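You operate a simulated robot arm through the tools that you are given. There is no shell and no other tool. Be economical: measure what you need, move in short steps, check, and stop when the job is done.

You are at the controls of a simulated robot arm. One attempt, no reset.

Task
Test the blue paint at 30 rpm, then put its can in the pass or hold tray.
Fine: the small trays; pass is up to the limit on the console. Raise the head again; leave the dial at 30 and the sliding tray out. Test no other can.
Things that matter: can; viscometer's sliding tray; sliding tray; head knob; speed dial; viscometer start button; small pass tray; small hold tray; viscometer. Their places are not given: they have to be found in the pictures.

It is judged by the outcome, as a careful person would: the job done as asked, and still so three seconds after it is handed in. It fails if anything else is knocked over, pushed out of place, dropped, spilled or broken.

Robot
A 6-joint arm with a two-finger parallel gripper, fixed in place. Base frame: the origin is at the foot of the arm, x ahead of it, y to its left, z up; the work surface is at about z = 880. Units: mm, rad, N and s.
With the tool pointing down near the work surface it reaches from about 240 to 640 mm from the base axis. Its first joint turns from -1.152 to 1.152 rad. Payload 2.7 kg.
The TCP is the grasp point between the finger pads, 23 mm short of the fingertips. In the tool frame z runs along the fingers and y along their closing line. Largest opening 94 mm; finger width 38, thickness 10; the body of the gripper, 54 by 96 mm, starts 39 mm behind the TCP.
Orientation is that of the tool frame in the base frame, as a unit quaternion [w, x, y, z]. With the fingers straight down and closing along the base's y, the tool's x points along the base's -x, its y along +y and its z along -z.

Tools
- The arm moves only by the tool servo_tool. Its argument "motion" is a list of rows, each a list of 2 entries, a list of its own where there are three numbers: the shift along the base's x, y, z in units of 20 mm (1.0 is 20 mm), then the turn, a rotation vector about the base's x, y, z in units of 4 degrees (1.0 is 4 degrees). In form: [[[x, y, z], [rx, ry, rz]], ...]. A call has 1 to 10 rows; each row shifts and turns the commanded pose from where the row before left it. "claw" is the closure, from 0 (fully open) to 1 (shut), set as the call begins (left out, the last holds). A call with a number of a shift or a turn outside -1 to 1 is refused whole. Each row takes 0.2 s and may step no farther than 50 mm and 0.15 rad from the row before; otherwise, or with a gripper value out of range, the whole call is refused. A pose out of reach is approached as far as the arm can. The call stops where the force on the tool passes 70 N (or 10 N more than at its start, if that is more) or the arm is blocked; 0.2 s more then pass. Each finger travels about 45 mm/s and halts on what it meets, pressing with about 32 N; the grip force reading is that of the motor and also rises with nothing between the fingers. The clock runs only during rows and for 0.2 s after the last one: add rows that do not move to give the fingers time. The reply holds the time, the measured pose of the TCP, the force on the tool along the base axes, the opening and the grip force, in the units named above and with some noise, and new pictures: "pictures" is both (left out), scene, wrist or none.
- Cameras (640 x 400 px; columns grow to the right, rows downward): "scene" is fixed at [80.6, -427.8, 1423.5]; the picture's right is [0.76, -0.65, 0.00], its down [-0.25, -0.29, -0.92] and it looks along [0.60, 0.71, -0.38] (base axes); focal length 267 px, centre (320, 200). "wrist" rides on the gripper at [-39, 0, -44] in the tool frame; the picture's right is [0.00, -1.00, 0.00], its down [0.97, 0.00, -0.24] and it looks along [0.24, 0.00, 0.97] (tool axes); focal length 218 px, centre (320, 200).
- locate(camera, pixels): for up to 12 pixels [column, row] of the newest picture of that camera ("zoom" is the newest enlarged one), the place [x, y, z] in the base frame of the surface seen there, good to about 2 mm. The clock stands still meanwhile.
- enlarge(camera, box): a new picture of the part [left, top, right, bottom] of that camera's present view, enlarged. The clock stands still meanwhile.
- hand_in(): hands the job in; it is judged then, once.

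Go step by step. Measure first, check grasps and placings, and put right what went wrong. The budget is 80 turns and 150 pictures, counting those below and the enlarged ones. Unless the task says otherwise, let go and move clear before handing in, and close with one line.

The tools are called after ">>>" as name(argument=value, ...) on one line, values as JSON. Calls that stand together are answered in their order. servo_tool: Moves the arm, as the interface text tells. Its arguments: {"type":"object","properties":{"motion":{"type":"array","items":{"type":"array"}},"claw":{"type":"number"},"pictures":{"type":"string","enum":["both","scene","wrist","none"]}},"required":["motion"]} The other tools are called the same way: locate (camera, pixels) gives the place of the surface under pixels of a picture; enlarge (camera, box) takes an enlarged picture of a part of a camera's view; hand_in () hands the job in.

At the start:

```text
time: 0.0
tcp_pos: [358.9, 7.7, 1298.7]
tcp_rot: [0.0, 0.0, 1.0, 0.0]
wrist_force: [0.9, -0.2, 0.9]
width: 93.9
finger_force: 0.0
```

scene: 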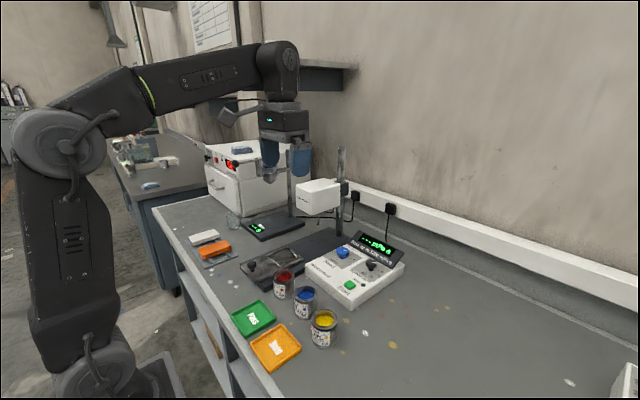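
wrist: 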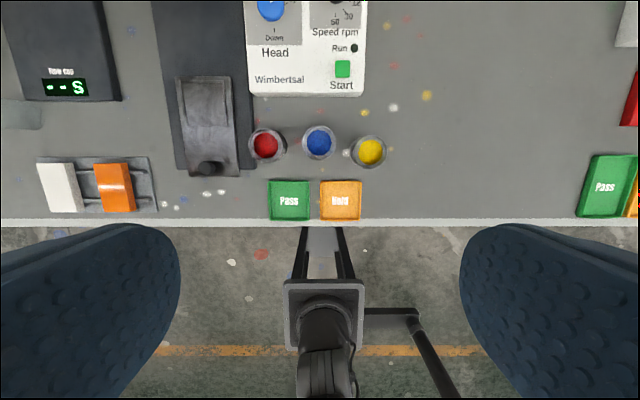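

The wrist picture shows the trays (289,200), (340,200), three cans at (266,145), (319,142), (369,151), and the viscometer console at the top. I'll enlarge and locate these.

>>> enlarge(camera="scene", box=[220, 140, 420, 380])

>>> enlarge(camera="wrist", box=[150, 0, 410, 230])

>>> locate(camera="wrist", pixels=[[266, 145], [319, 142], [369, 151], [289, 200], [340, 200], [605, 185], [207, 168], [207, 110], [343, 69], [270, 10], [345, 10], [220, 40]])

>>> locate(camera="scene", pixels=[[283, 276], [304, 296], [324, 320], [250, 264], [343, 253], [371, 266], [350, 286], [320, 195], [270, 262], [343, 190], [375, 245], [320, 240]])

```text
1.67 times, centred on (320, 260) of scene
```

zoom: 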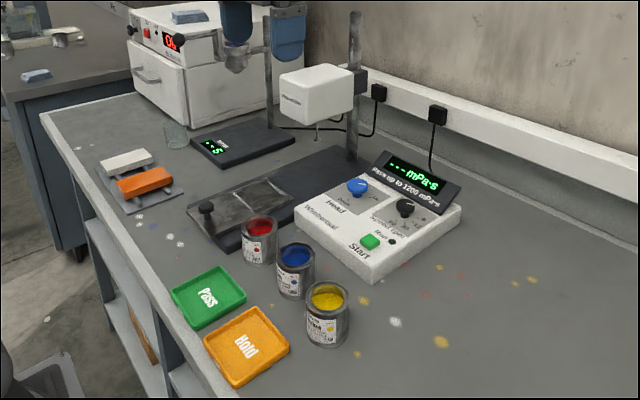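

```text
1.74 times, centred on (280, 115) of wrist
```

zoom: 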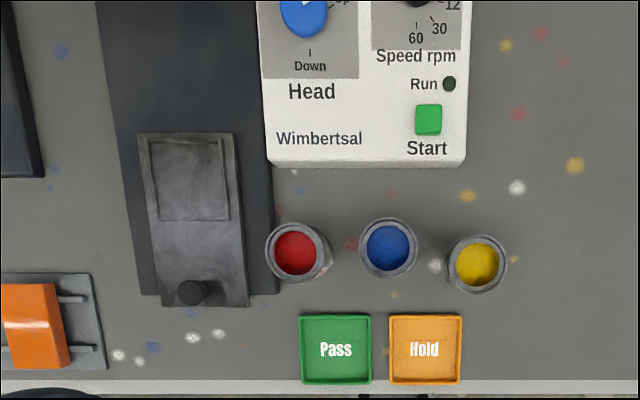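

```text
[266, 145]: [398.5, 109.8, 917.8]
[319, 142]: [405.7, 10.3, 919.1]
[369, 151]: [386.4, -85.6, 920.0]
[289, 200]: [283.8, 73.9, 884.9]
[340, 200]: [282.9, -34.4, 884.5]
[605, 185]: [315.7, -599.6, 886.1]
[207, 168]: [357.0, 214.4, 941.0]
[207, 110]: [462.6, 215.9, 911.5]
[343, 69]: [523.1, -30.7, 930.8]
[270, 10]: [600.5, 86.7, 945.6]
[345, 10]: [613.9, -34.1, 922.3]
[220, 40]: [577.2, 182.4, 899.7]
```

```text
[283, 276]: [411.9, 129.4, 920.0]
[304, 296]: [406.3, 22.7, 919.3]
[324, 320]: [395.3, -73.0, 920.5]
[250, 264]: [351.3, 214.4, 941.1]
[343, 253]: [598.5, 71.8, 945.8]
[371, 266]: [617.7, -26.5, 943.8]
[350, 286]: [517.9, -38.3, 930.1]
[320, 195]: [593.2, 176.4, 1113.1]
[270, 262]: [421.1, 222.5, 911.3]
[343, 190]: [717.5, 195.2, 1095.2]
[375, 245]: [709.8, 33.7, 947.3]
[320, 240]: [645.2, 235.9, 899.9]
```

The limit reads 1200 mPa·s; the head is up, and the sliding tray looks out. I'll move above the console for a closer view.

>>> servo_tool(motion=[[[1, 0.6, -0.6], [0, 0, 0]], [[1, 0.6, -0.6], [0, 0, 0]], [[1, 0.6, -0.6], [0, 0, 0]], [[1, 0.6, -0.6], [0, 0, 0]], [[1, 0.6, -0.6], [0, 0, 0]], [[0, 0, 0], [0, 0, 0]]], pictures="both")

```text
time: 1.4
tcp_pos: [459.0, 65.3, 1239.5]
tcp_rot: [0.0, 0.0, 1.0, 0.0]
wrist_force: [-0.4, 0.8, -0.4]
width: 93.8
finger_force: 0.1
```

scene: 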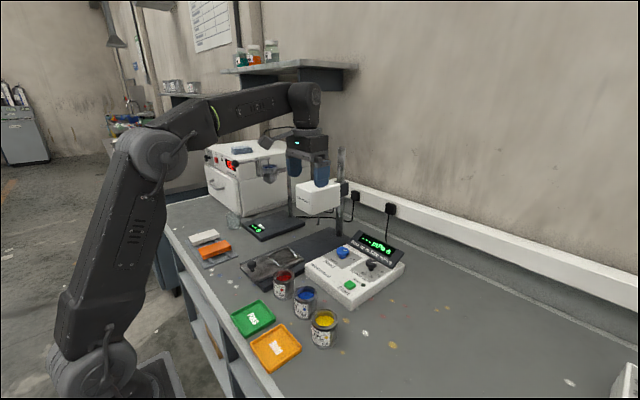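
wrist: 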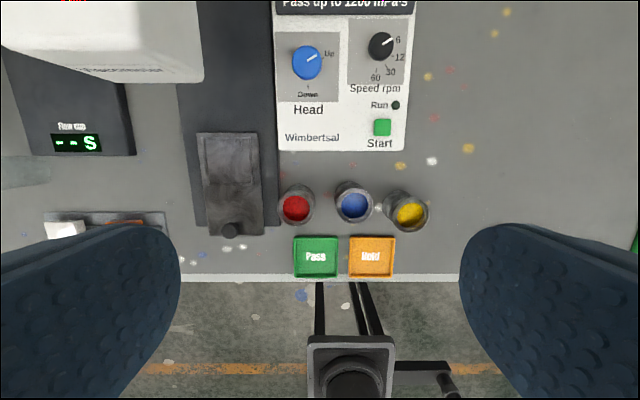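

>>> enlarge(camera="wrist", box=[270, 0, 420, 100])

>>> locate(camera="wrist", pixels=[[307, 63], [322, 68], [292, 68], [382, 46], [393, 48], [371, 48], [382, 127], [230, 231], [200, 135], [262, 135], [208, 235], [263, 235]])

>>> locate(camera="wrist", pixels=[[337, 204], [371, 203], [354, 188], [354, 222], [296, 240], [338, 240], [296, 276], [336, 276], [348, 239], [395, 239], [394, 276], [349, 276]])

>>> enlarge(camera="scene", box=[230, 170, 350, 290])

```text
4.00 times, centred on (345, 50) of wrist
```

zoom: 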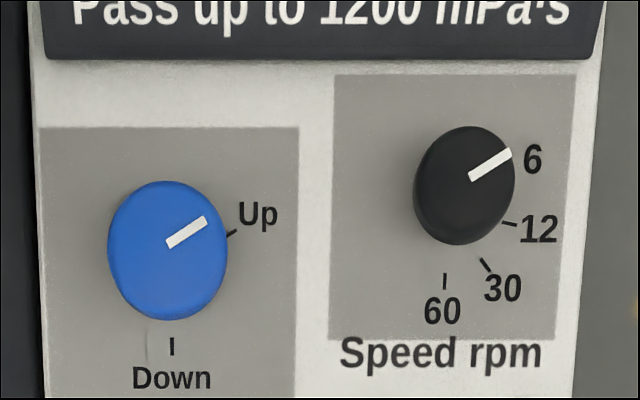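

```text
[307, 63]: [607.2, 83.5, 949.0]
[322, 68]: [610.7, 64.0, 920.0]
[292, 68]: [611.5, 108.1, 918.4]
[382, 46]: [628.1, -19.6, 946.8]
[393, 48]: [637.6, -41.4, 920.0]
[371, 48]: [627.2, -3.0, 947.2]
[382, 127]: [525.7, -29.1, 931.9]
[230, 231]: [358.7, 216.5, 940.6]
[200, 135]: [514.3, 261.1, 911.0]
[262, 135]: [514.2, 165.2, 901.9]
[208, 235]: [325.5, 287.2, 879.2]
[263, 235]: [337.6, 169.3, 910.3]
```

```text
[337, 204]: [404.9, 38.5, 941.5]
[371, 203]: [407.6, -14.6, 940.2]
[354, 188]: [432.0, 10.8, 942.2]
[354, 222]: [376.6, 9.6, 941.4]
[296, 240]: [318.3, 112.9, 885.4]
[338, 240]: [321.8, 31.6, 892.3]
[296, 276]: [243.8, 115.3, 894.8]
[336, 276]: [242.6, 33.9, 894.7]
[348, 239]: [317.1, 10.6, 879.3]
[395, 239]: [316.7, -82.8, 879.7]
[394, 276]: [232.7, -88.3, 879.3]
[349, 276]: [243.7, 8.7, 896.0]
```

```text
3.33 times, centred on (290, 230) of scene
```

zoom: 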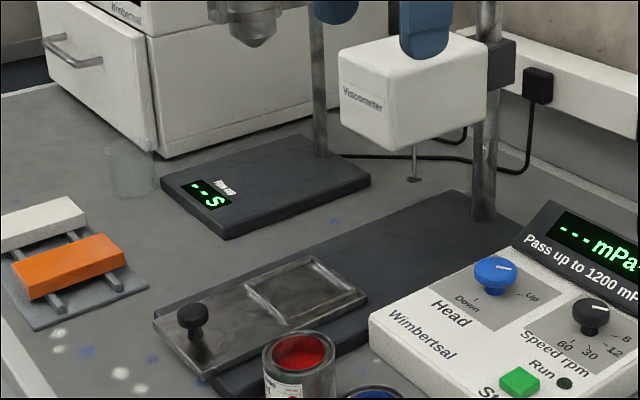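

Head knob at about (605,84), dial about (626,-20), start (525,-29), tray knob (358,216). Next I locate the spindle, the head box and the recess corners in the zoom.

>>> locate(camera="zoom", pixels=[[414, 178], [414, 160], [342, 115], [388, 147], [486, 110], [340, 70], [392, 85], [245, 282], [278, 325], [313, 257], [366, 291], [485, 150]])

>>> locate(camera="wrist", pixels=[[205, 139], [256, 139], [206, 184], [258, 184], [30, 70], [100, 75], [190, 78], [230, 160], [230, 205], [230, 220], [245, 225], [215, 225]])

```text
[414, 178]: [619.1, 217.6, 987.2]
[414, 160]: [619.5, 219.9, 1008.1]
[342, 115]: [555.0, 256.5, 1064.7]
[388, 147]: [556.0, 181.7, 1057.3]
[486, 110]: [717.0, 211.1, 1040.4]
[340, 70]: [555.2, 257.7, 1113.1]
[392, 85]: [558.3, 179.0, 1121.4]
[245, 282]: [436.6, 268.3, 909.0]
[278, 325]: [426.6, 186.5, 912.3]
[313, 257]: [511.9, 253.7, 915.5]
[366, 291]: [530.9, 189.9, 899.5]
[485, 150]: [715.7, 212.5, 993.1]
```

```text
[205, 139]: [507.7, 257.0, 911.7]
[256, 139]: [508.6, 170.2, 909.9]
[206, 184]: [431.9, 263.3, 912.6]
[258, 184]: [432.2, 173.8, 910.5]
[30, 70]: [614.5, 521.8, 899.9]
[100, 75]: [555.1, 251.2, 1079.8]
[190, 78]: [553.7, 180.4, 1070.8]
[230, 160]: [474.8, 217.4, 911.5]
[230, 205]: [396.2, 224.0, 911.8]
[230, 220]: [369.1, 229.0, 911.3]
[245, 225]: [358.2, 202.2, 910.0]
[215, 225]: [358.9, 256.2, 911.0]
```

The spindle is at (619,218), the recess centre about (471,217), and tray travel is about 148 mm. First I'll set the dial, so I move above it with the gripper turned +30° for a closer view.

>>> servo_tool(motion=[[[0.835, -0.425, -0.9], [0, 0, 0.75]], [[0.835, -0.425, -0.9], [0, 0, 0.75]], [[0.835, -0.425, -0.9], [0, 0, 0.75]], [[0.835, -0.425, -0.9], [0, 0, 0.75]], [[0.835, -0.425, -0.9], [0, 0, 0.75]], [[0.835, -0.425, -0.9], [0, 0, 0.75]], [[0.835, -0.425, -0.9], [0, 0, 0.75]], [[0.835, -0.425, -0.9], [0, 0, 0.75]], [[0.835, -0.425, -0.9], [0, 0, 0.75]], [[0.835, -0.425, -0.9], [0, 0, 0.75]]], claw=0.4, pictures="both")

```text
time: 3.6
tcp_pos: [616.8, -12.8, 1062.7]
tcp_rot: [-0.001, -0.251, 0.968, 0.0]
wrist_force: [0.1, 0.4, 1.5]
width: 56.6
finger_force: 0.0
out of reach, approached as far as the arm can: row 10
```

scene: 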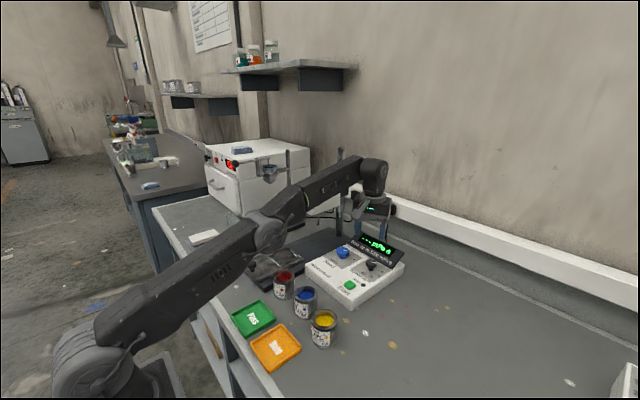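
wrist: 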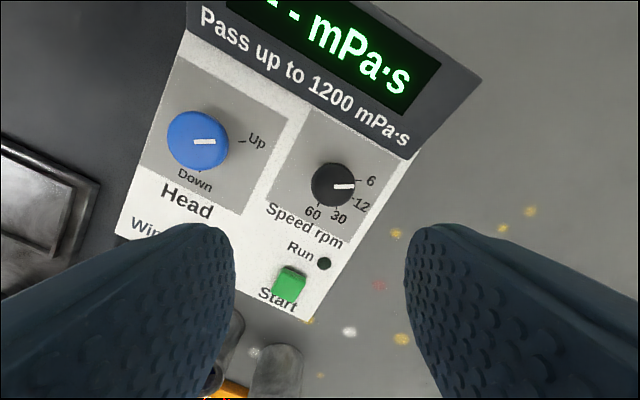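

>>> locate(camera="wrist", pixels=[[333, 183], [313, 183], [353, 183], [333, 164], [333, 204], [197, 138], [168, 138], [228, 138], [197, 112], [350, 125], [405, 158], [290, 275]])

>>> enlarge(camera="wrist", box=[270, 120, 420, 220])

```text
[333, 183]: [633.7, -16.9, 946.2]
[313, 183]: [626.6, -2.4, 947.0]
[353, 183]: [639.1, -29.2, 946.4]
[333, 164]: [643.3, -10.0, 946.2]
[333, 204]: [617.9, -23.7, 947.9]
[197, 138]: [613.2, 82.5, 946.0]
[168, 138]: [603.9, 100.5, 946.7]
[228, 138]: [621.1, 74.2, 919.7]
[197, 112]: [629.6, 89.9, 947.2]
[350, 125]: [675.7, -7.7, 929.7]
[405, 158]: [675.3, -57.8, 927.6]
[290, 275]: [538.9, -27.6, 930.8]
```

```text
4.00 times, centred on (345, 170) of wrist
```

zoom: 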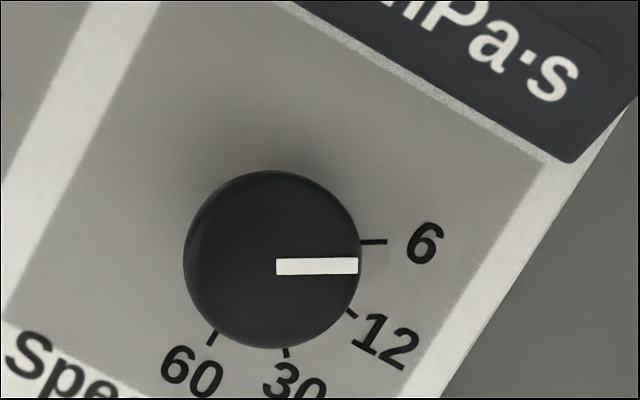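

>>> locate(camera="zoom", pixels=[[377, 241], [351, 313], [286, 352], [212, 338], [280, 267], [352, 266], [184, 258], [360, 270], [272, 171], [272, 347]])

>>> locate(camera="wrist", pixels=[[241, 142], [201, 171], [197, 142], [212, 142]])

```text
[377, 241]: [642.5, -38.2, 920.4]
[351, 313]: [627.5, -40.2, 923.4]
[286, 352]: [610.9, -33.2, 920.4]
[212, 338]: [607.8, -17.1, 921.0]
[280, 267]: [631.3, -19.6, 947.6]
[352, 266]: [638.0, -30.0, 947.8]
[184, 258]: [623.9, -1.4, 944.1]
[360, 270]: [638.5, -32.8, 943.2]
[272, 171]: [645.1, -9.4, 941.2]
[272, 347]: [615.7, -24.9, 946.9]
```

```text
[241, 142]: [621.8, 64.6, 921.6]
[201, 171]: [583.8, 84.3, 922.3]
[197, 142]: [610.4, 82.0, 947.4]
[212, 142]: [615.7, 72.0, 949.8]
```

Dial centre is (631,-17); ticks are 40° apart, so 6→30 is an 80° clockwise turn. I descend to check how well the position is reached.

>>> servo_tool(motion=[[[0, 0, -1], [0, 0, 0]], [[0, 0, -1], [0, 0, 0]], [[0, 0, -1], [0, 0, 0]], [[0, 0, 0], [0, 0, 0]]], pictures="none")

```text
time: 4.6
tcp_pos: [616.6, -13.7, 1003.8]
tcp_rot: [-0.001, -0.259, 0.966, 0.0]
wrist_force: [0.2, 0.6, 0.2]
width: 56.4
finger_force: 0.1
```

>>> servo_tool(motion=[[[0.35, -0.08, -0.5], [0, 0, 0]], [[0.35, -0.08, -0.5], [0, 0, 0]], [[0, 0, 0], [0, 0, 0]]], pictures="wrist")

```text
time: 5.4
tcp_pos: [629.9, -17.8, 982.4]
tcp_rot: [0.0, -0.259, 0.966, 0.0]
wrist_force: [0.9, -0.3, 0.3]
width: 56.7
finger_force: 0.1
```

wrist: 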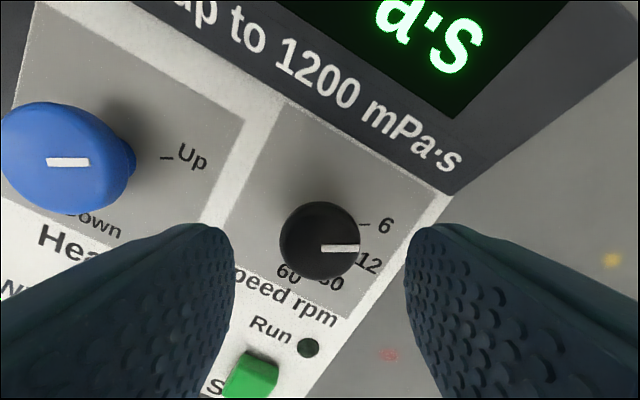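

The dial is centred between the fingers at (320,240). I descend to about z=947 and close on it.

>>> servo_tool(motion=[[[0.05, 0.04, -0.6], [0, 0, 0]], [[0, 0, -0.6], [0, 0, 0]], [[0, 0, -0.55], [0, 0, 0]], [[0, 0, 0], [0, 0, 0]]], pictures="none")

>>> servo_tool(motion=[[[0, 0, 0], [0, 0, 0]], [[0, 0, 0], [0, 0, 0]], [[0, 0, 0], [0, 0, 0]], [[0, 0, 0], [0, 0, 0]]], claw=0.75, pictures="wrist")

```text
time: 6.4
tcp_pos: [630.4, -15.7, 949.6]
tcp_rot: [0.0, -0.259, 0.966, 0.0]
wrist_force: [0.3, -0.3, -0.1]
width: 56.4
finger_force: 0.0
```

```text
time: 7.4
tcp_pos: [630.4, -17.2, 949.2]
tcp_rot: [-0.001, -0.258, 0.966, 0.0]
wrist_force: [0.5, -0.3, -2.3]
width: 33.5
finger_force: 45.7
```

wrist: 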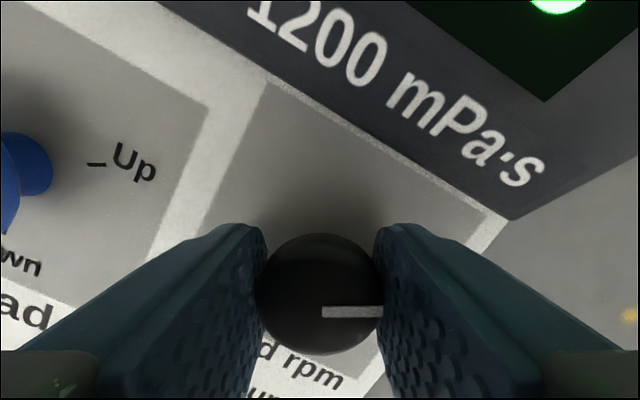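

>>> servo_tool(motion=[[[0, 0, 0], [0, 0, -1]], [[0, 0, 0], [0, 0, -1]], [[0, 0, 0], [0, 0, -1]], [[0, 0, 0], [0, 0, -1]], [[0, 0, 0], [0, 0, -1]], [[0, 0, 0], [0, 0, -1]], [[0, 0, 0], [0, 0, -1]], [[0, 0, 0], [0, 0, -1]], [[0, 0, 0], [0, 0, -1]], [[0, 0, 0], [0, 0, -1]]], pictures="wrist")

```text
time: 9.6
tcp_pos: [630.3, -16.4, 949.4]
tcp_rot: [0.0, 0.087, 0.996, 0.0]
wrist_force: [-0.8, -1.8, -3.6]
width: 33.4
finger_force: 45.3
```

wrist: 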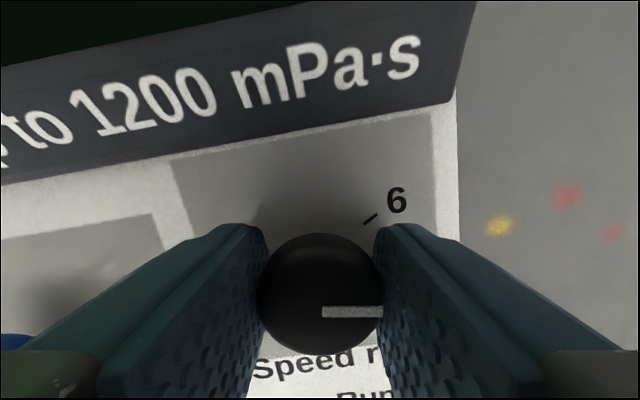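

The dial turns with the fingers (the 6 mark has moved away from the pointer). I continue the remaining 40°.

>>> servo_tool(motion=[[[0, 0, 0], [0, 0, -1]], [[0, 0, 0], [0, 0, -1]], [[0, 0, 0], [0, 0, -1]], [[0, 0, 0], [0, 0, -1]], [[0, 0, 0], [0, 0, -1]], [[0, 0, 0], [0, 0, -1]], [[0, 0, 0], [0, 0, -1]], [[0, 0, 0], [0, 0, -1]], [[0, 0, 0], [0, 0, -1]], [[0, 0, 0], [0, 0, -1]]], pictures="none")

>>> servo_tool(motion=[[[0, 0, 0], [0, 0, 0]], [[0, 0, 0], [0, 0, 0]], [[0, 0, 0.5], [0, 0, 0]], [[0, 0, 0.8], [0, 0, 0]], [[0, 0, 0.8], [0, 0, 0]], [[0, 0, 0.8], [0, 0, 0]], [[0, 0, 0.8], [0, 0, 0]]], claw=0.45, pictures="wrist")

>>> enlarge(camera="wrist", box=[240, 160, 400, 300])

```text
time: 11.8
tcp_pos: [630.0, -17.4, 948.8]
tcp_rot: [-0.001, 0.423, 0.906, 0.0]
wrist_force: [-4.1, -8.2, -1.3]
width: 33.3
finger_force: 45.2
```

```text
time: 13.4
tcp_pos: [627.2, -15.6, 1020.7]
tcp_rot: [0.0, 0.422, 0.906, 0.0]
wrist_force: [0.6, 0.2, -0.2]
width: 51.7
finger_force: 0.1
out of reach, approached as far as the arm can: row 7
```

wrist: 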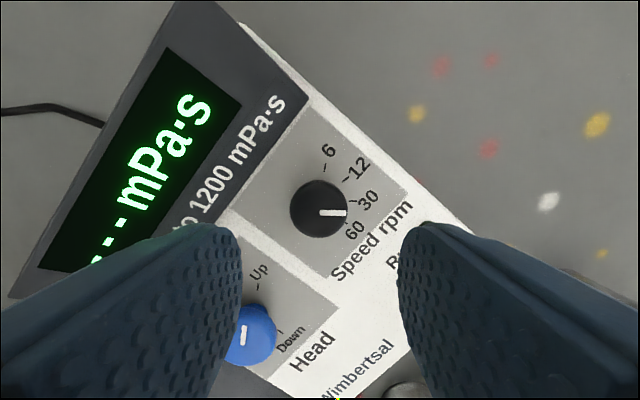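

```text
2.86 times, centred on (320, 230) of wrist
```

zoom: 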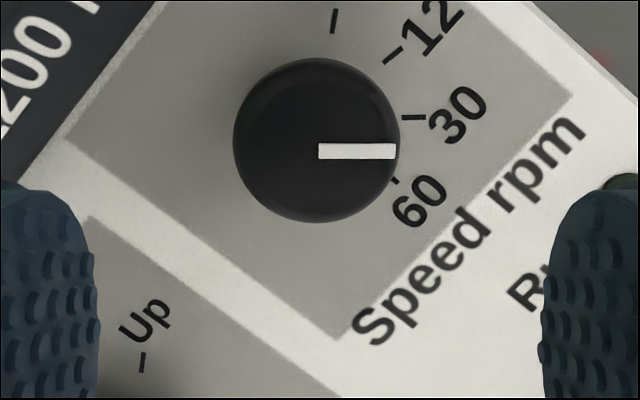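

The dial now points at 30. Next I move over the blue can at about (404.5,11.5), rotating back to zero.

>>> servo_tool(motion=[[[-1, 0, 0.3], [0, 0, 1]], [[-1, 0.1, 0.3], [0, 0, 1]], [[-1, 0.2, 0.3], [0, 0, 1]], [[-1, 0.2, 0.1], [0, 0, 1]], [[-1, 0.2, 0], [0, 0, 1]], [[-1, 0.2, 0], [0, 0, 1]], [[-1, 0.2, 0], [0, 0, 1]], [[-1, 0.2, 0], [0, 0, 1]], [[-1, 0, 0], [0, 0, 1]], [[-1, 0, 0], [0, 0, 1]]], claw=0.2, pictures="none")

>>> servo_tool(motion=[[[-1, 0, 0], [0, 0, 1]], [[-0.1, 0, 0], [0, 0, 1]], [[0, 0, 0], [0, 0, 0.5]], [[0, 0, 0], [0, 0, 0]]], pictures="wrist")

```text
time: 15.6
tcp_pos: [426.3, 9.9, 1042.3]
tcp_rot: [-0.001, 0.087, 0.996, 0.0]
wrist_force: [0.6, -0.1, -0.1]
width: 75.2
finger_force: 0.1
```

```text
time: 16.6
tcp_pos: [406.6, 8.0, 1043.1]
tcp_rot: [0.0, 0.0, 1.0, 0.0]
wrist_force: [-0.1, -0.4, -0.4]
width: 75.0
finger_force: 0.0
```

wrist: 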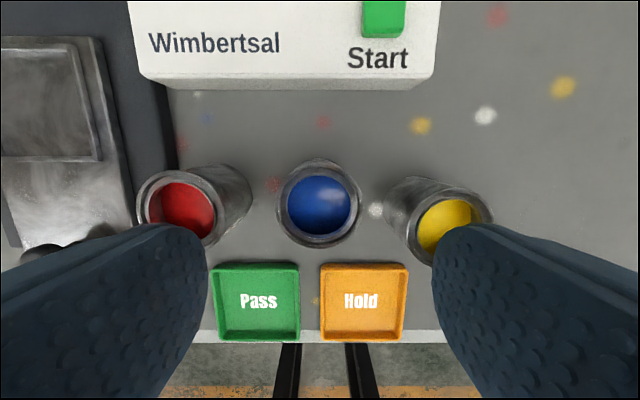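

>>> locate(camera="wrist", pixels=[[278, 204], [358, 204], [320, 163], [320, 245], [140, 210], [225, 210], [400, 220], [488, 215]])

```text
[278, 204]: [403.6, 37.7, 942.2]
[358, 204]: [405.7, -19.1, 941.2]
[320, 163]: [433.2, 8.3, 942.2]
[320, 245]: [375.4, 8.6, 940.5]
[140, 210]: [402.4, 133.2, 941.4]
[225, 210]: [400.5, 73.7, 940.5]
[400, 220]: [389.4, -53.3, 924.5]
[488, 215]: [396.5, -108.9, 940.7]
```

Can centre is (404.4,9.3), diameter 57; the neighbours clear the fingers. I descend to about z=924 and grip.

>>> servo_tool(motion=[[[-0.1, 0.06, -1], [0, 0, 0]], [[0, 0, -1], [0, 0, 0]], [[0, 0, -1], [0, 0, 0]], [[0, 0, -1], [0, 0, 0]], [[0, 0, -1], [0, 0, 0]], [[0, 0, -0.95], [0, 0, 0]], [[0, 0, 0], [0, 0, 0]]], pictures="none")

>>> servo_tool(motion=[[[0, 0, 0], [0, 0, 0]], [[0, 0, 0], [0, 0, 0]], [[0, 0, 0], [0, 0, 0]], [[0, 0, 0], [0, 0, 0]]], claw=0.5, pictures="both")

```text
time: 18.2
tcp_pos: [401.3, 11.1, 923.5]
tcp_rot: [0.0, 0.0, 1.0, 0.001]
wrist_force: [-0.6, -0.5, 1.1]
width: 75.1
finger_force: 0.2
```

```text
time: 19.2
tcp_pos: [402.5, 9.6, 923.3]
tcp_rot: [0.0, 0.0, 1.0, 0.0]
wrist_force: [0.0, 0.2, 1.1]
width: 59.3
finger_force: 31.7
```

scene: 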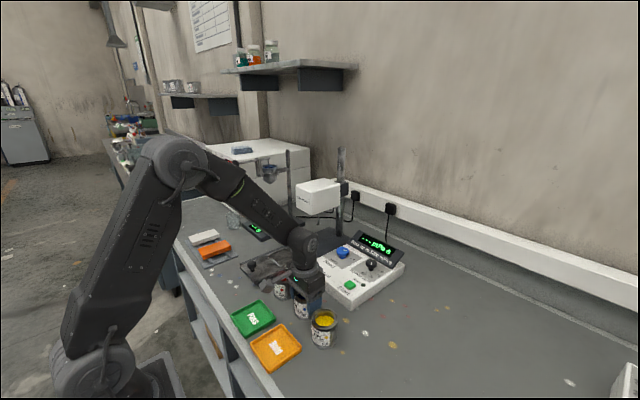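
wrist: 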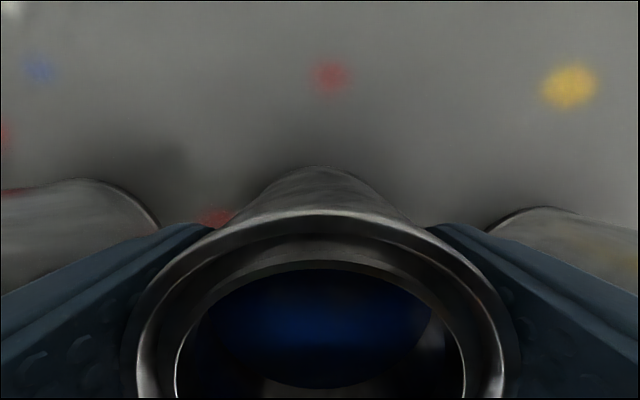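

The can is held (59.3 mm). I lift it gently.

>>> servo_tool(motion=[[[0, 0, 0.3], [0, 0, 0]], [[0, 0, 0.7], [0, 0, 0]], [[0, 0, 0.9], [0, 0, 0]], [[0, 0, 0.9], [0, 0, 0]], [[0, 0, 0.9], [0, 0, 0]], [[0, 0, 0.6], [0, 0, 0]], [[0, 0, 0.3], [0, 0, 0]], [[0, 0, 0], [0, 0, 0]]], pictures="none")

>>> servo_tool(motion=[[[0.1, 0.3, 0], [0, 0, 0]], [[0.25, 0.7, 0], [0, 0, 0]], [[0.35, 0.95, 0], [0, 0, 0]], [[0.35, 0.95, 0], [0, 0, 0]], [[0.35, 0.95, 0], [0, 0, 0]], [[0.35, 0.95, 0], [0, 0, 0]], [[0.35, 0.95, 0], [0, 0, 0]], [[0.35, 0.95, 0], [0, 0, 0]], [[0.35, 0.95, 0], [0, 0, 0]], [[0.35, 0.95, 0], [0, 0, 0]]], pictures="none")

>>> servo_tool(motion=[[[0.2, 0.8, 0], [0, 0, 0]], [[0.1, 0.6, 0], [0, 0, 0]], [[0, 0.3, 0], [0, 0, 0]], [[0, 0, 0], [0, 0, 0]]], pictures="both")

```text
time: 21.0
tcp_pos: [401.1, 11.5, 1016.0]
tcp_rot: [0.0, 0.0, 1.0, 0.0]
wrist_force: [-0.1, 0.1, -0.5]
width: 58.5
finger_force: 32.3
```

```text
time: 23.2
tcp_pos: [466.1, 182.9, 1016.2]
tcp_rot: [-0.001, 0.0, 1.0, -0.001]
wrist_force: [-0.4, 0.7, -1.6]
width: 58.5
finger_force: 32.2
```

```text
time: 24.2
tcp_pos: [470.5, 217.3, 1014.2]
tcp_rot: [0.0, 0.0, 1.0, 0.0]
wrist_force: [-0.4, -0.4, -1.6]
width: 58.3
finger_force: 31.5
```

scene: 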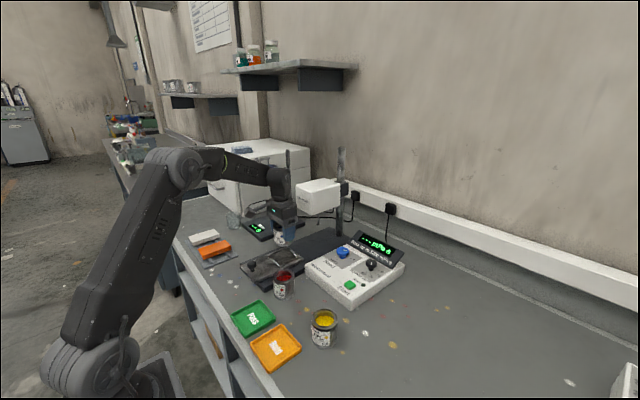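
wrist: 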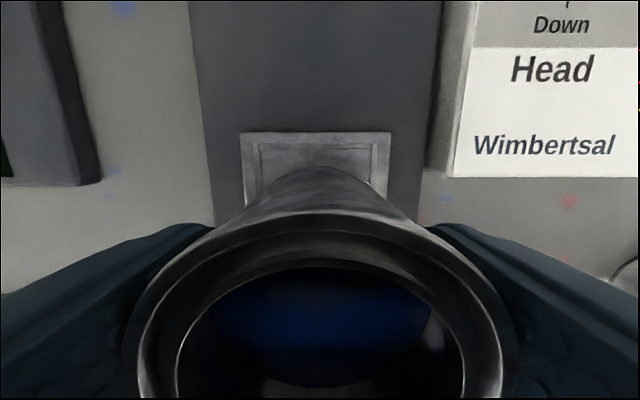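

Can is over the recess, centred laterally. I lower it to contact.

>>> servo_tool(motion=[[[0, 0, -0.5], [0, 0, 0]], [[0, 0, -0.8], [0, 0, 0]], [[0, 0, -0.7], [0, 0, 0]], [[0, 0, -0.4], [0, 0, 0]], [[0, 0, -0.25], [0, 0, 0]], [[0, 0, -0.15], [0, 0, 0]], [[0, 0, 0], [0, 0, 0]]], pictures="both")

```text
time: 25.8
tcp_pos: [472.3, 216.7, 959.5]
tcp_rot: [0.0, 0.0, 1.0, 0.0]
wrist_force: [0.4, -0.2, -1.8]
width: 58.5
finger_force: 32.4
```

scene: 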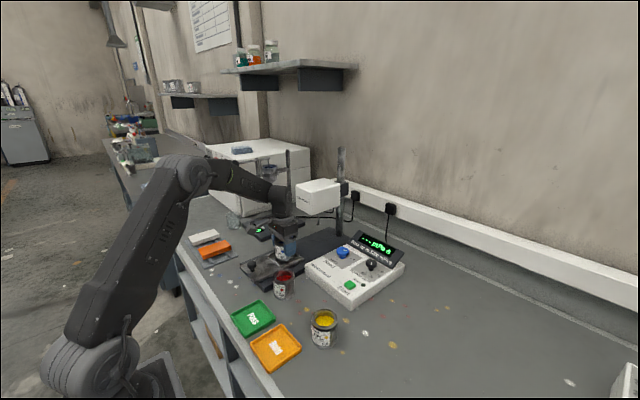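
wrist: 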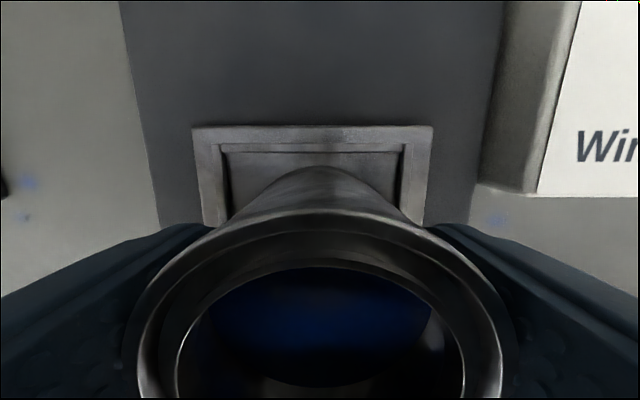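

>>> servo_tool(motion=[[[0, 0, -0.1], [0, 0, 0]], [[0, 0, -0.1], [0, 0, 0]], [[0, 0, -0.05], [0, 0, 0]], [[0, 0, 0], [0, 0, 0]]], pictures="none")

```text
time: 26.8
tcp_pos: [471.8, 216.6, 954.4]
tcp_rot: [0.001, 0.0, 1.0, 0.0]
wrist_force: [0.3, 1.1, 2.2]
width: 58.2
finger_force: 32.0
```

>>> servo_tool(motion=[[[0, 0, -0.06], [0, 0, 0]], [[0, 0, 0], [0, 0, 0]]], pictures="none")

```text
time: 27.4
tcp_pos: [472.2, 216.5, 954.0]
tcp_rot: [0.002, 0.0, 1.0, 0.001]
wrist_force: [-0.1, 1.5, 15.6]
width: 58.4
finger_force: 32.0
```

Contact is felt (15.6 N). I release and rise.

>>> servo_tool(motion=[[[0, 0, 0.05], [0, 0, 0]], [[0, 0, 0], [0, 0, 0]], [[0, 0, 0], [0, 0, 0]], [[0, 0, 0.5], [0, 0, 0]], [[0, 0, 1], [0, 0, 0]], [[-0.3, 0, 1], [0, 0, 0]], [[-1, 0, 0.5], [0, 0, 0]], [[-1, 0, 0], [0, 0, 0]]], claw=0.15, pictures="both")

```text
time: 29.2
tcp_pos: [425.3, 214.9, 1013.3]
tcp_rot: [-0.001, 0.0, 1.0, 0.0]
wrist_force: [0.4, 1.0, 0.8]
width: 79.9
finger_force: 0.0
```

scene: 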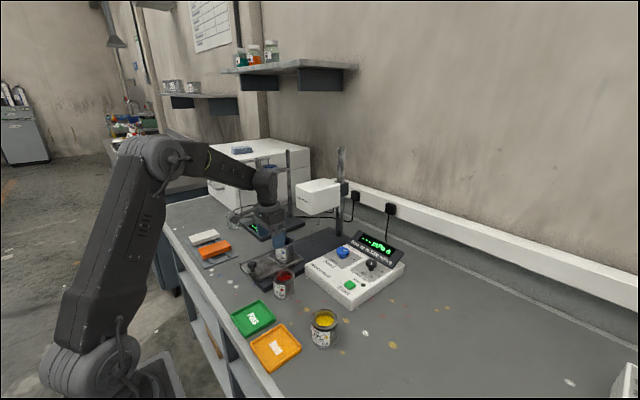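
wrist: 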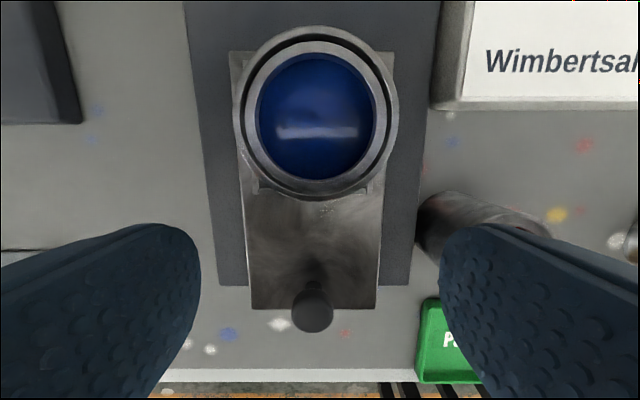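

>>> locate(camera="wrist", pixels=[[236, 112], [398, 112], [318, 28], [318, 198], [312, 312], [294, 312], [331, 312], [312, 292], [312, 328], [312, 284], [250, 307], [378, 305]])

```text
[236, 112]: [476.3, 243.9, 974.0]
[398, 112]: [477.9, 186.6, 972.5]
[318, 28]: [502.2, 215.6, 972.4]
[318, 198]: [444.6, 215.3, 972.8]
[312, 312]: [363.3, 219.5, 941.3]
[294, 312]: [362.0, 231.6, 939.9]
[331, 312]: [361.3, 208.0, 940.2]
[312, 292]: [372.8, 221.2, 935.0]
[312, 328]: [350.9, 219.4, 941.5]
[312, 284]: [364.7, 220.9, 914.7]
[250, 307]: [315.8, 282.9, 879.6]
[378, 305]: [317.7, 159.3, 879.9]
```

Can centre is (473,215) on the tray; tray knob at (361,219.5). I move over the knob, tilting the tool back 24° so it stays clear of the head when pushing.

>>> servo_tool(motion=[[[-1, 0, 0], [0, -1, 0]], [[-1, 0.1, 0], [0, -1, 0]], [[-1, 0.1, 0], [0, -1, 0]], [[-0.2, 0, -0.5], [0, -1, 0]], [[0, 0, -0.7], [0, -1, 0]], [[0, 0, -0.7], [0, -1, 0]], [[0, 0, -0.5], [0, 0, 0]], [[0, 0, 0], [0, 0, 0]]], claw=0.4, pictures="both")

```text
time: 31.0
tcp_pos: [360.1, 220.4, 965.1]
tcp_rot: [0.207, -0.001, 0.978, 0.0]
wrist_force: [-0.8, 0.2, 0.0]
width: 56.2
finger_force: 0.1
```

scene: 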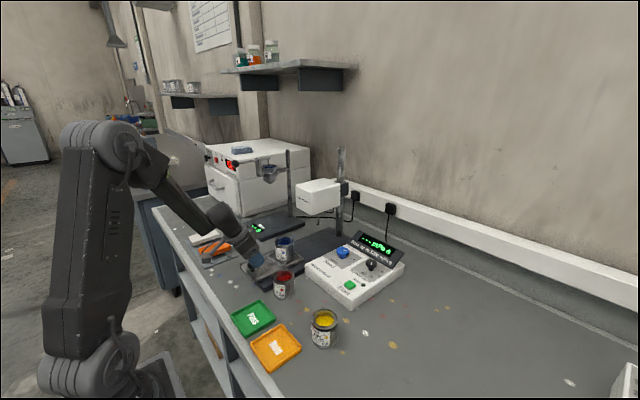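
wrist: 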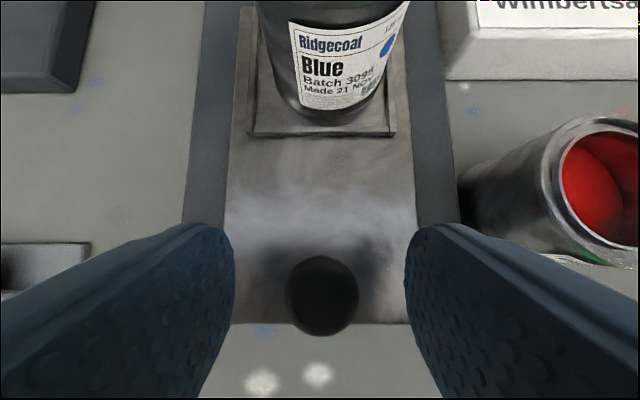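

The knob sits between the fingers. I descend to z≈945 and close.

>>> servo_tool(motion=[[[0.05, 0, -0.5], [0, 0, 0]], [[0.05, 0, -0.5], [0, 0, 0]], [[0, 0, 0], [0, 0, 0]]], pictures="none")

>>> servo_tool(motion=[[[0, 0, 0], [0, 0, 0]], [[0, 0, 0], [0, 0, 0]], [[0, 0, 0], [0, 0, 0]], [[0, 0, 0], [0, 0, 0]]], claw=0.85, pictures="wrist")

```text
time: 31.8
tcp_pos: [362.5, 219.5, 944.1]
tcp_rot: [0.207, -0.001, 0.978, 0.001]
wrist_force: [-0.2, -0.3, -0.4]
width: 56.3
finger_force: 0.1
```

```text
time: 32.8
tcp_pos: [361.8, 220.3, 944.6]
tcp_rot: [0.208, 0.0, 0.978, 0.001]
wrist_force: [0.8, 6.6, -2.8]
width: 27.6
finger_force: 44.3
```

wrist: 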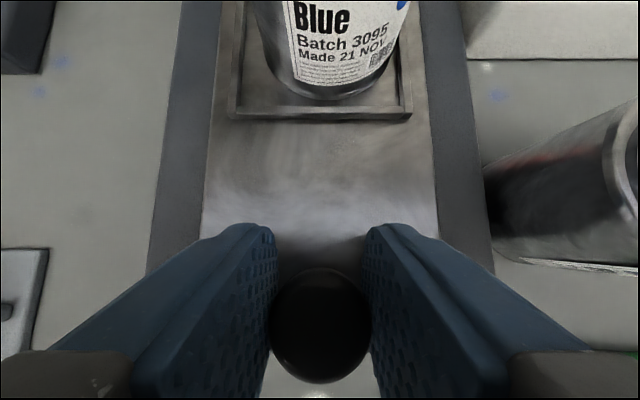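

The knob is gripped. I push the tray in gently.

>>> servo_tool(motion=[[[0.15, 0, 0], [0, 0, 0]], [[0.3, 0, 0], [0, 0, 0]], [[0.5, 0, 0], [0, 0, 0]], [[0.6, 0, 0], [0, 0, 0]], [[0.6, 0, 0], [0, 0, 0]], [[0.6, 0, 0], [0, 0, 0]], [[0.6, 0, 0], [0, 0, 0]], [[0.6, 0, 0], [0, 0, 0]], [[0.5, 0, 0], [0, 0, 0]], [[0.3, 0, 0], [0, 0, 0]]], pictures="both")

```text
time: 35.0
tcp_pos: [459.1, 220.0, 944.6]
tcp_rot: [0.207, 0.0, 0.978, -0.001]
wrist_force: [-1.4, -1.3, -17.1]
width: 27.8
finger_force: 45.1
```

scene: 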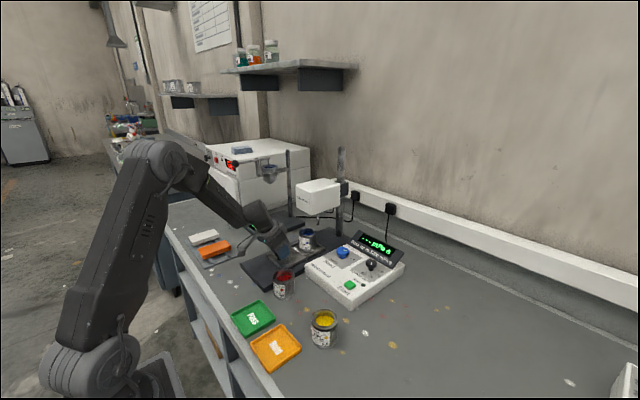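
wrist: 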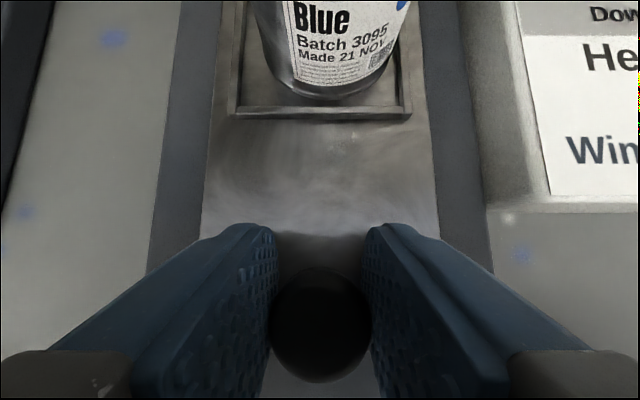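

Tray moved ~97 mm with the can steady. I continue until it stops, easing down slightly to relieve the vertical force.

>>> servo_tool(motion=[[[0.2, 0, -0.03], [0, 0, 0]], [[0.4, 0, 0], [0, 0, 0]], [[0.5, 0, 0], [0, 0, 0]], [[0.5, 0, 0], [0, 0, 0]], [[0.3, 0, 0], [0, 0, 0]], [[0.2, 0, 0], [0, 0, 0]], [[0.1, 0, 0], [0, 0, 0]]], pictures="both")

```text
time: 36.6
tcp_pos: [504.8, 219.5, 944.6]
tcp_rot: [0.208, 0.001, 0.978, 0.0]
wrist_force: [-0.8, -5.1, -7.4]
width: 27.5
finger_force: 44.9
```

scene: 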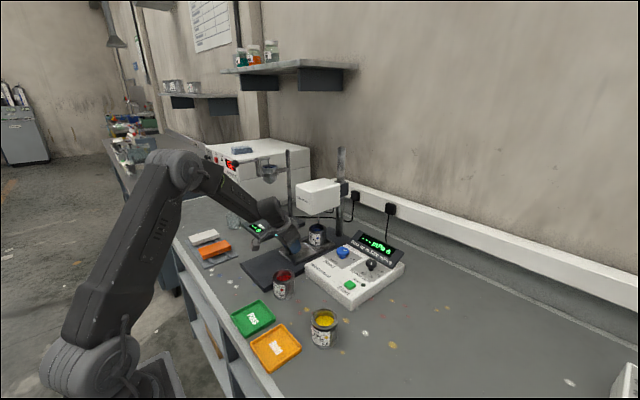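
wrist: 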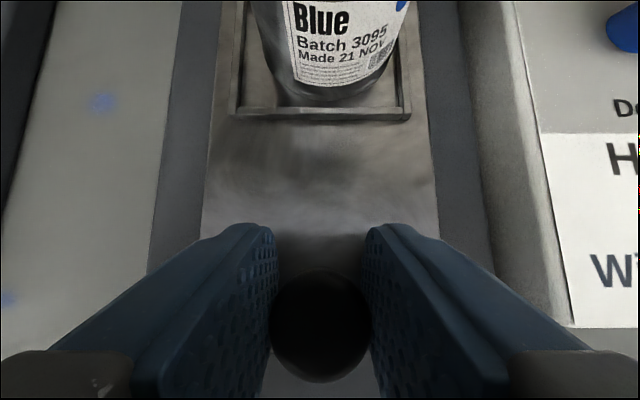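

>>> servo_tool(motion=[[[0.1, 0, 0], [0, 0, 0]], [[0.1, 0, 0], [0, 0, 0]], [[0.1, 0, 0], [0, 0, 0]], [[0, 0, 0], [0, 0, 0]]], pictures="none")

>>> enlarge(camera="scene", box=[250, 170, 370, 290])

```text
time: 37.6
tcp_pos: [509.6, 220.3, 944.8]
tcp_rot: [0.208, 0.001, 0.978, 0.001]
wrist_force: [-0.8, -13.0, -2.1]
width: 27.4
finger_force: 45.1
```

```text
3.33 times, centred on (310, 230) of scene
```

zoom: 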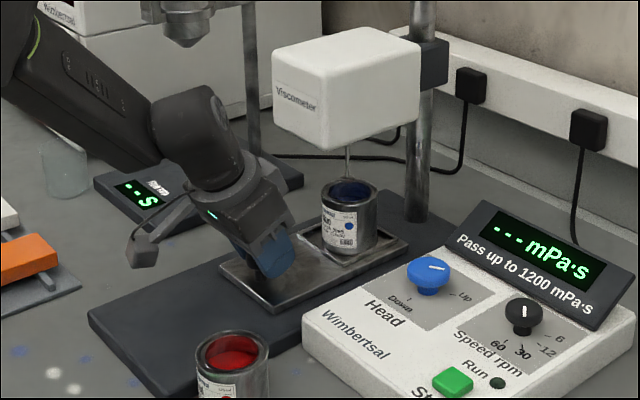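

>>> servo_tool(motion=[[[0.08, 0, 0], [0, 0, 0]], [[0.08, 0, 0], [0, 0, 0]], [[0, 0, 0], [0, 0, 0]]], pictures="wrist")

```text
time: 38.4
tcp_pos: [511.2, 219.7, 944.4]
tcp_rot: [0.205, 0.0, 0.979, -0.002]
wrist_force: [-27.3, -13.9, 9.9]
width: 27.6
finger_force: 44.6
```

wrist: 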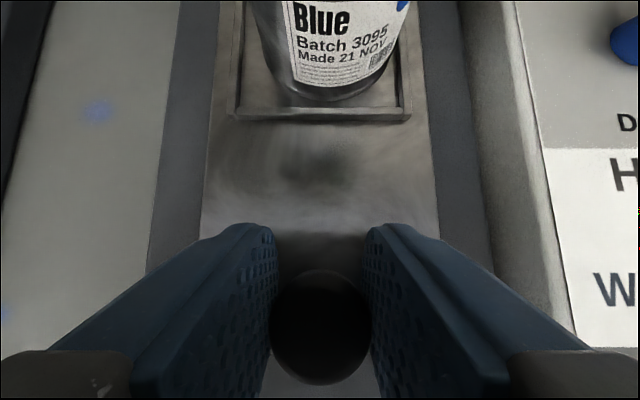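

The end stop is reached (-27 N at x=511). I open and back out along the tool axis.

>>> servo_tool(motion=[[[0, 0, 0], [0, 0, 0]], [[0, 0, 0], [0, 0, 0]], [[0, 0, 0], [0, 0, 0]], [[-0.3, 0, 0.8], [0, 0, 0]], [[-0.4, 0, 0.9], [0, 0, 0]], [[-0.6, 0, 0.9], [0, 0, 0]], [[-0.8, 0, 0.9], [0, 0, 0]], [[-1, 0, 0.5], [0, 0, 0]]], claw=0.4, pictures="wrist")

```text
time: 40.2
tcp_pos: [448.5, 218.9, 1026.5]
tcp_rot: [0.208, 0.0, 0.978, 0.0]
wrist_force: [-0.1, -0.1, 0.0]
width: 56.4
finger_force: 0.0
```

wrist: 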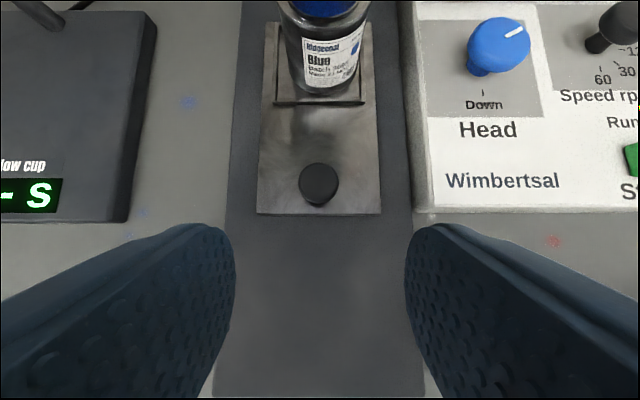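

Tray is in. Now I go to the head knob at (610,83.5): first sideways and untilt, then turn +44° and advance.

>>> servo_tool(motion=[[[0, -1, 0.2], [0, 1, 0]], [[0, -1, 0.2], [0, 1, 0]], [[0, -1, 0], [0, 1, 0]], [[0, -1, 0], [0, 1, 0]], [[0, -1, 0], [0, 1, 0]], [[0, -1, 0], [0, 1, 0]], [[0.5, -0.77, 0], [0, 0, 1]], [[1, 0, 0], [0, 0, 1]], [[1, 0, 0], [0, 0, 1]], [[1, 0, 0], [0, 0, 1]]], pictures="none")

>>> servo_tool(motion=[[[1, 0, -0.4], [0, 0, 1]], [[1, 0, -0.4], [0, 0, 1]], [[1, 0, -0.4], [0, 0, 1]], [[1, 0, -0.4], [0, 0, 1]], [[0.4, 0, -0.2], [0, 0, 1]], [[0, 0, 0], [0, 0, 1]], [[0, 0, 0], [0, 0, 1]], [[0, 0, 0], [0, 0, 0]]], pictures="wrist")

```text
time: 42.4
tcp_pos: [520.4, 82.7, 1033.3]
tcp_rot: [0.0, -0.138, 0.99, 0.0]
wrist_force: [-0.1, -0.6, -0.1]
width: 56.2
finger_force: 0.2
```

```text
time: 44.2
tcp_pos: [607.4, 85.3, 997.1]
tcp_rot: [0.001, -0.375, 0.927, 0.001]
wrist_force: [-0.1, 0.2, 0.1]
width: 56.2
finger_force: 0.0
```

wrist: 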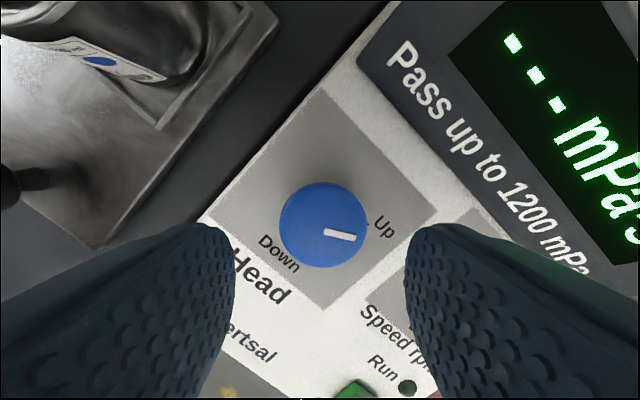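

>>> locate(camera="wrist", pixels=[[282, 225], [364, 225], [322, 184], [322, 266], [322, 225]])

```text
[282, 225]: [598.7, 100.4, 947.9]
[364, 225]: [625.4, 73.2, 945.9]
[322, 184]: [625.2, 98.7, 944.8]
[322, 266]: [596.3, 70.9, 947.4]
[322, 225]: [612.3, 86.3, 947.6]
```

Knob centre is (611.5,86). I correct, descend to z≈948 and close.

>>> servo_tool(motion=[[[0.18, 0.04, -0.6], [0, 0, 0]], [[0, 0, -0.9], [0, 0, 0]], [[0, 0, -0.9], [0, 0, 0]], [[0, 0, 0], [0, 0, 0]]], pictures="none")

>>> servo_tool(motion=[[[0, 0, 0], [0, 0, 0]], [[0, 0, 0], [0, 0, 0]], [[0, 0, 0], [0, 0, 0]], [[0, 0, 0], [0, 0, 0]]], claw=0.7, pictures="wrist")

```text
time: 45.2
tcp_pos: [612.2, 86.7, 948.4]
tcp_rot: [0.0, -0.374, 0.927, 0.0]
wrist_force: [-0.3, -0.6, 0.4]
width: 56.3
finger_force: 0.0
```

```text
time: 46.2
tcp_pos: [611.9, 87.7, 947.7]
tcp_rot: [-0.001, -0.375, 0.927, 0.0]
wrist_force: [-6.1, 3.7, 0.0]
width: 41.6
finger_force: 44.6
```

wrist: 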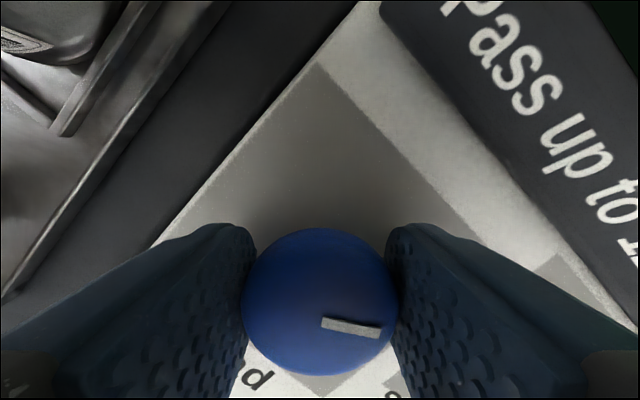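

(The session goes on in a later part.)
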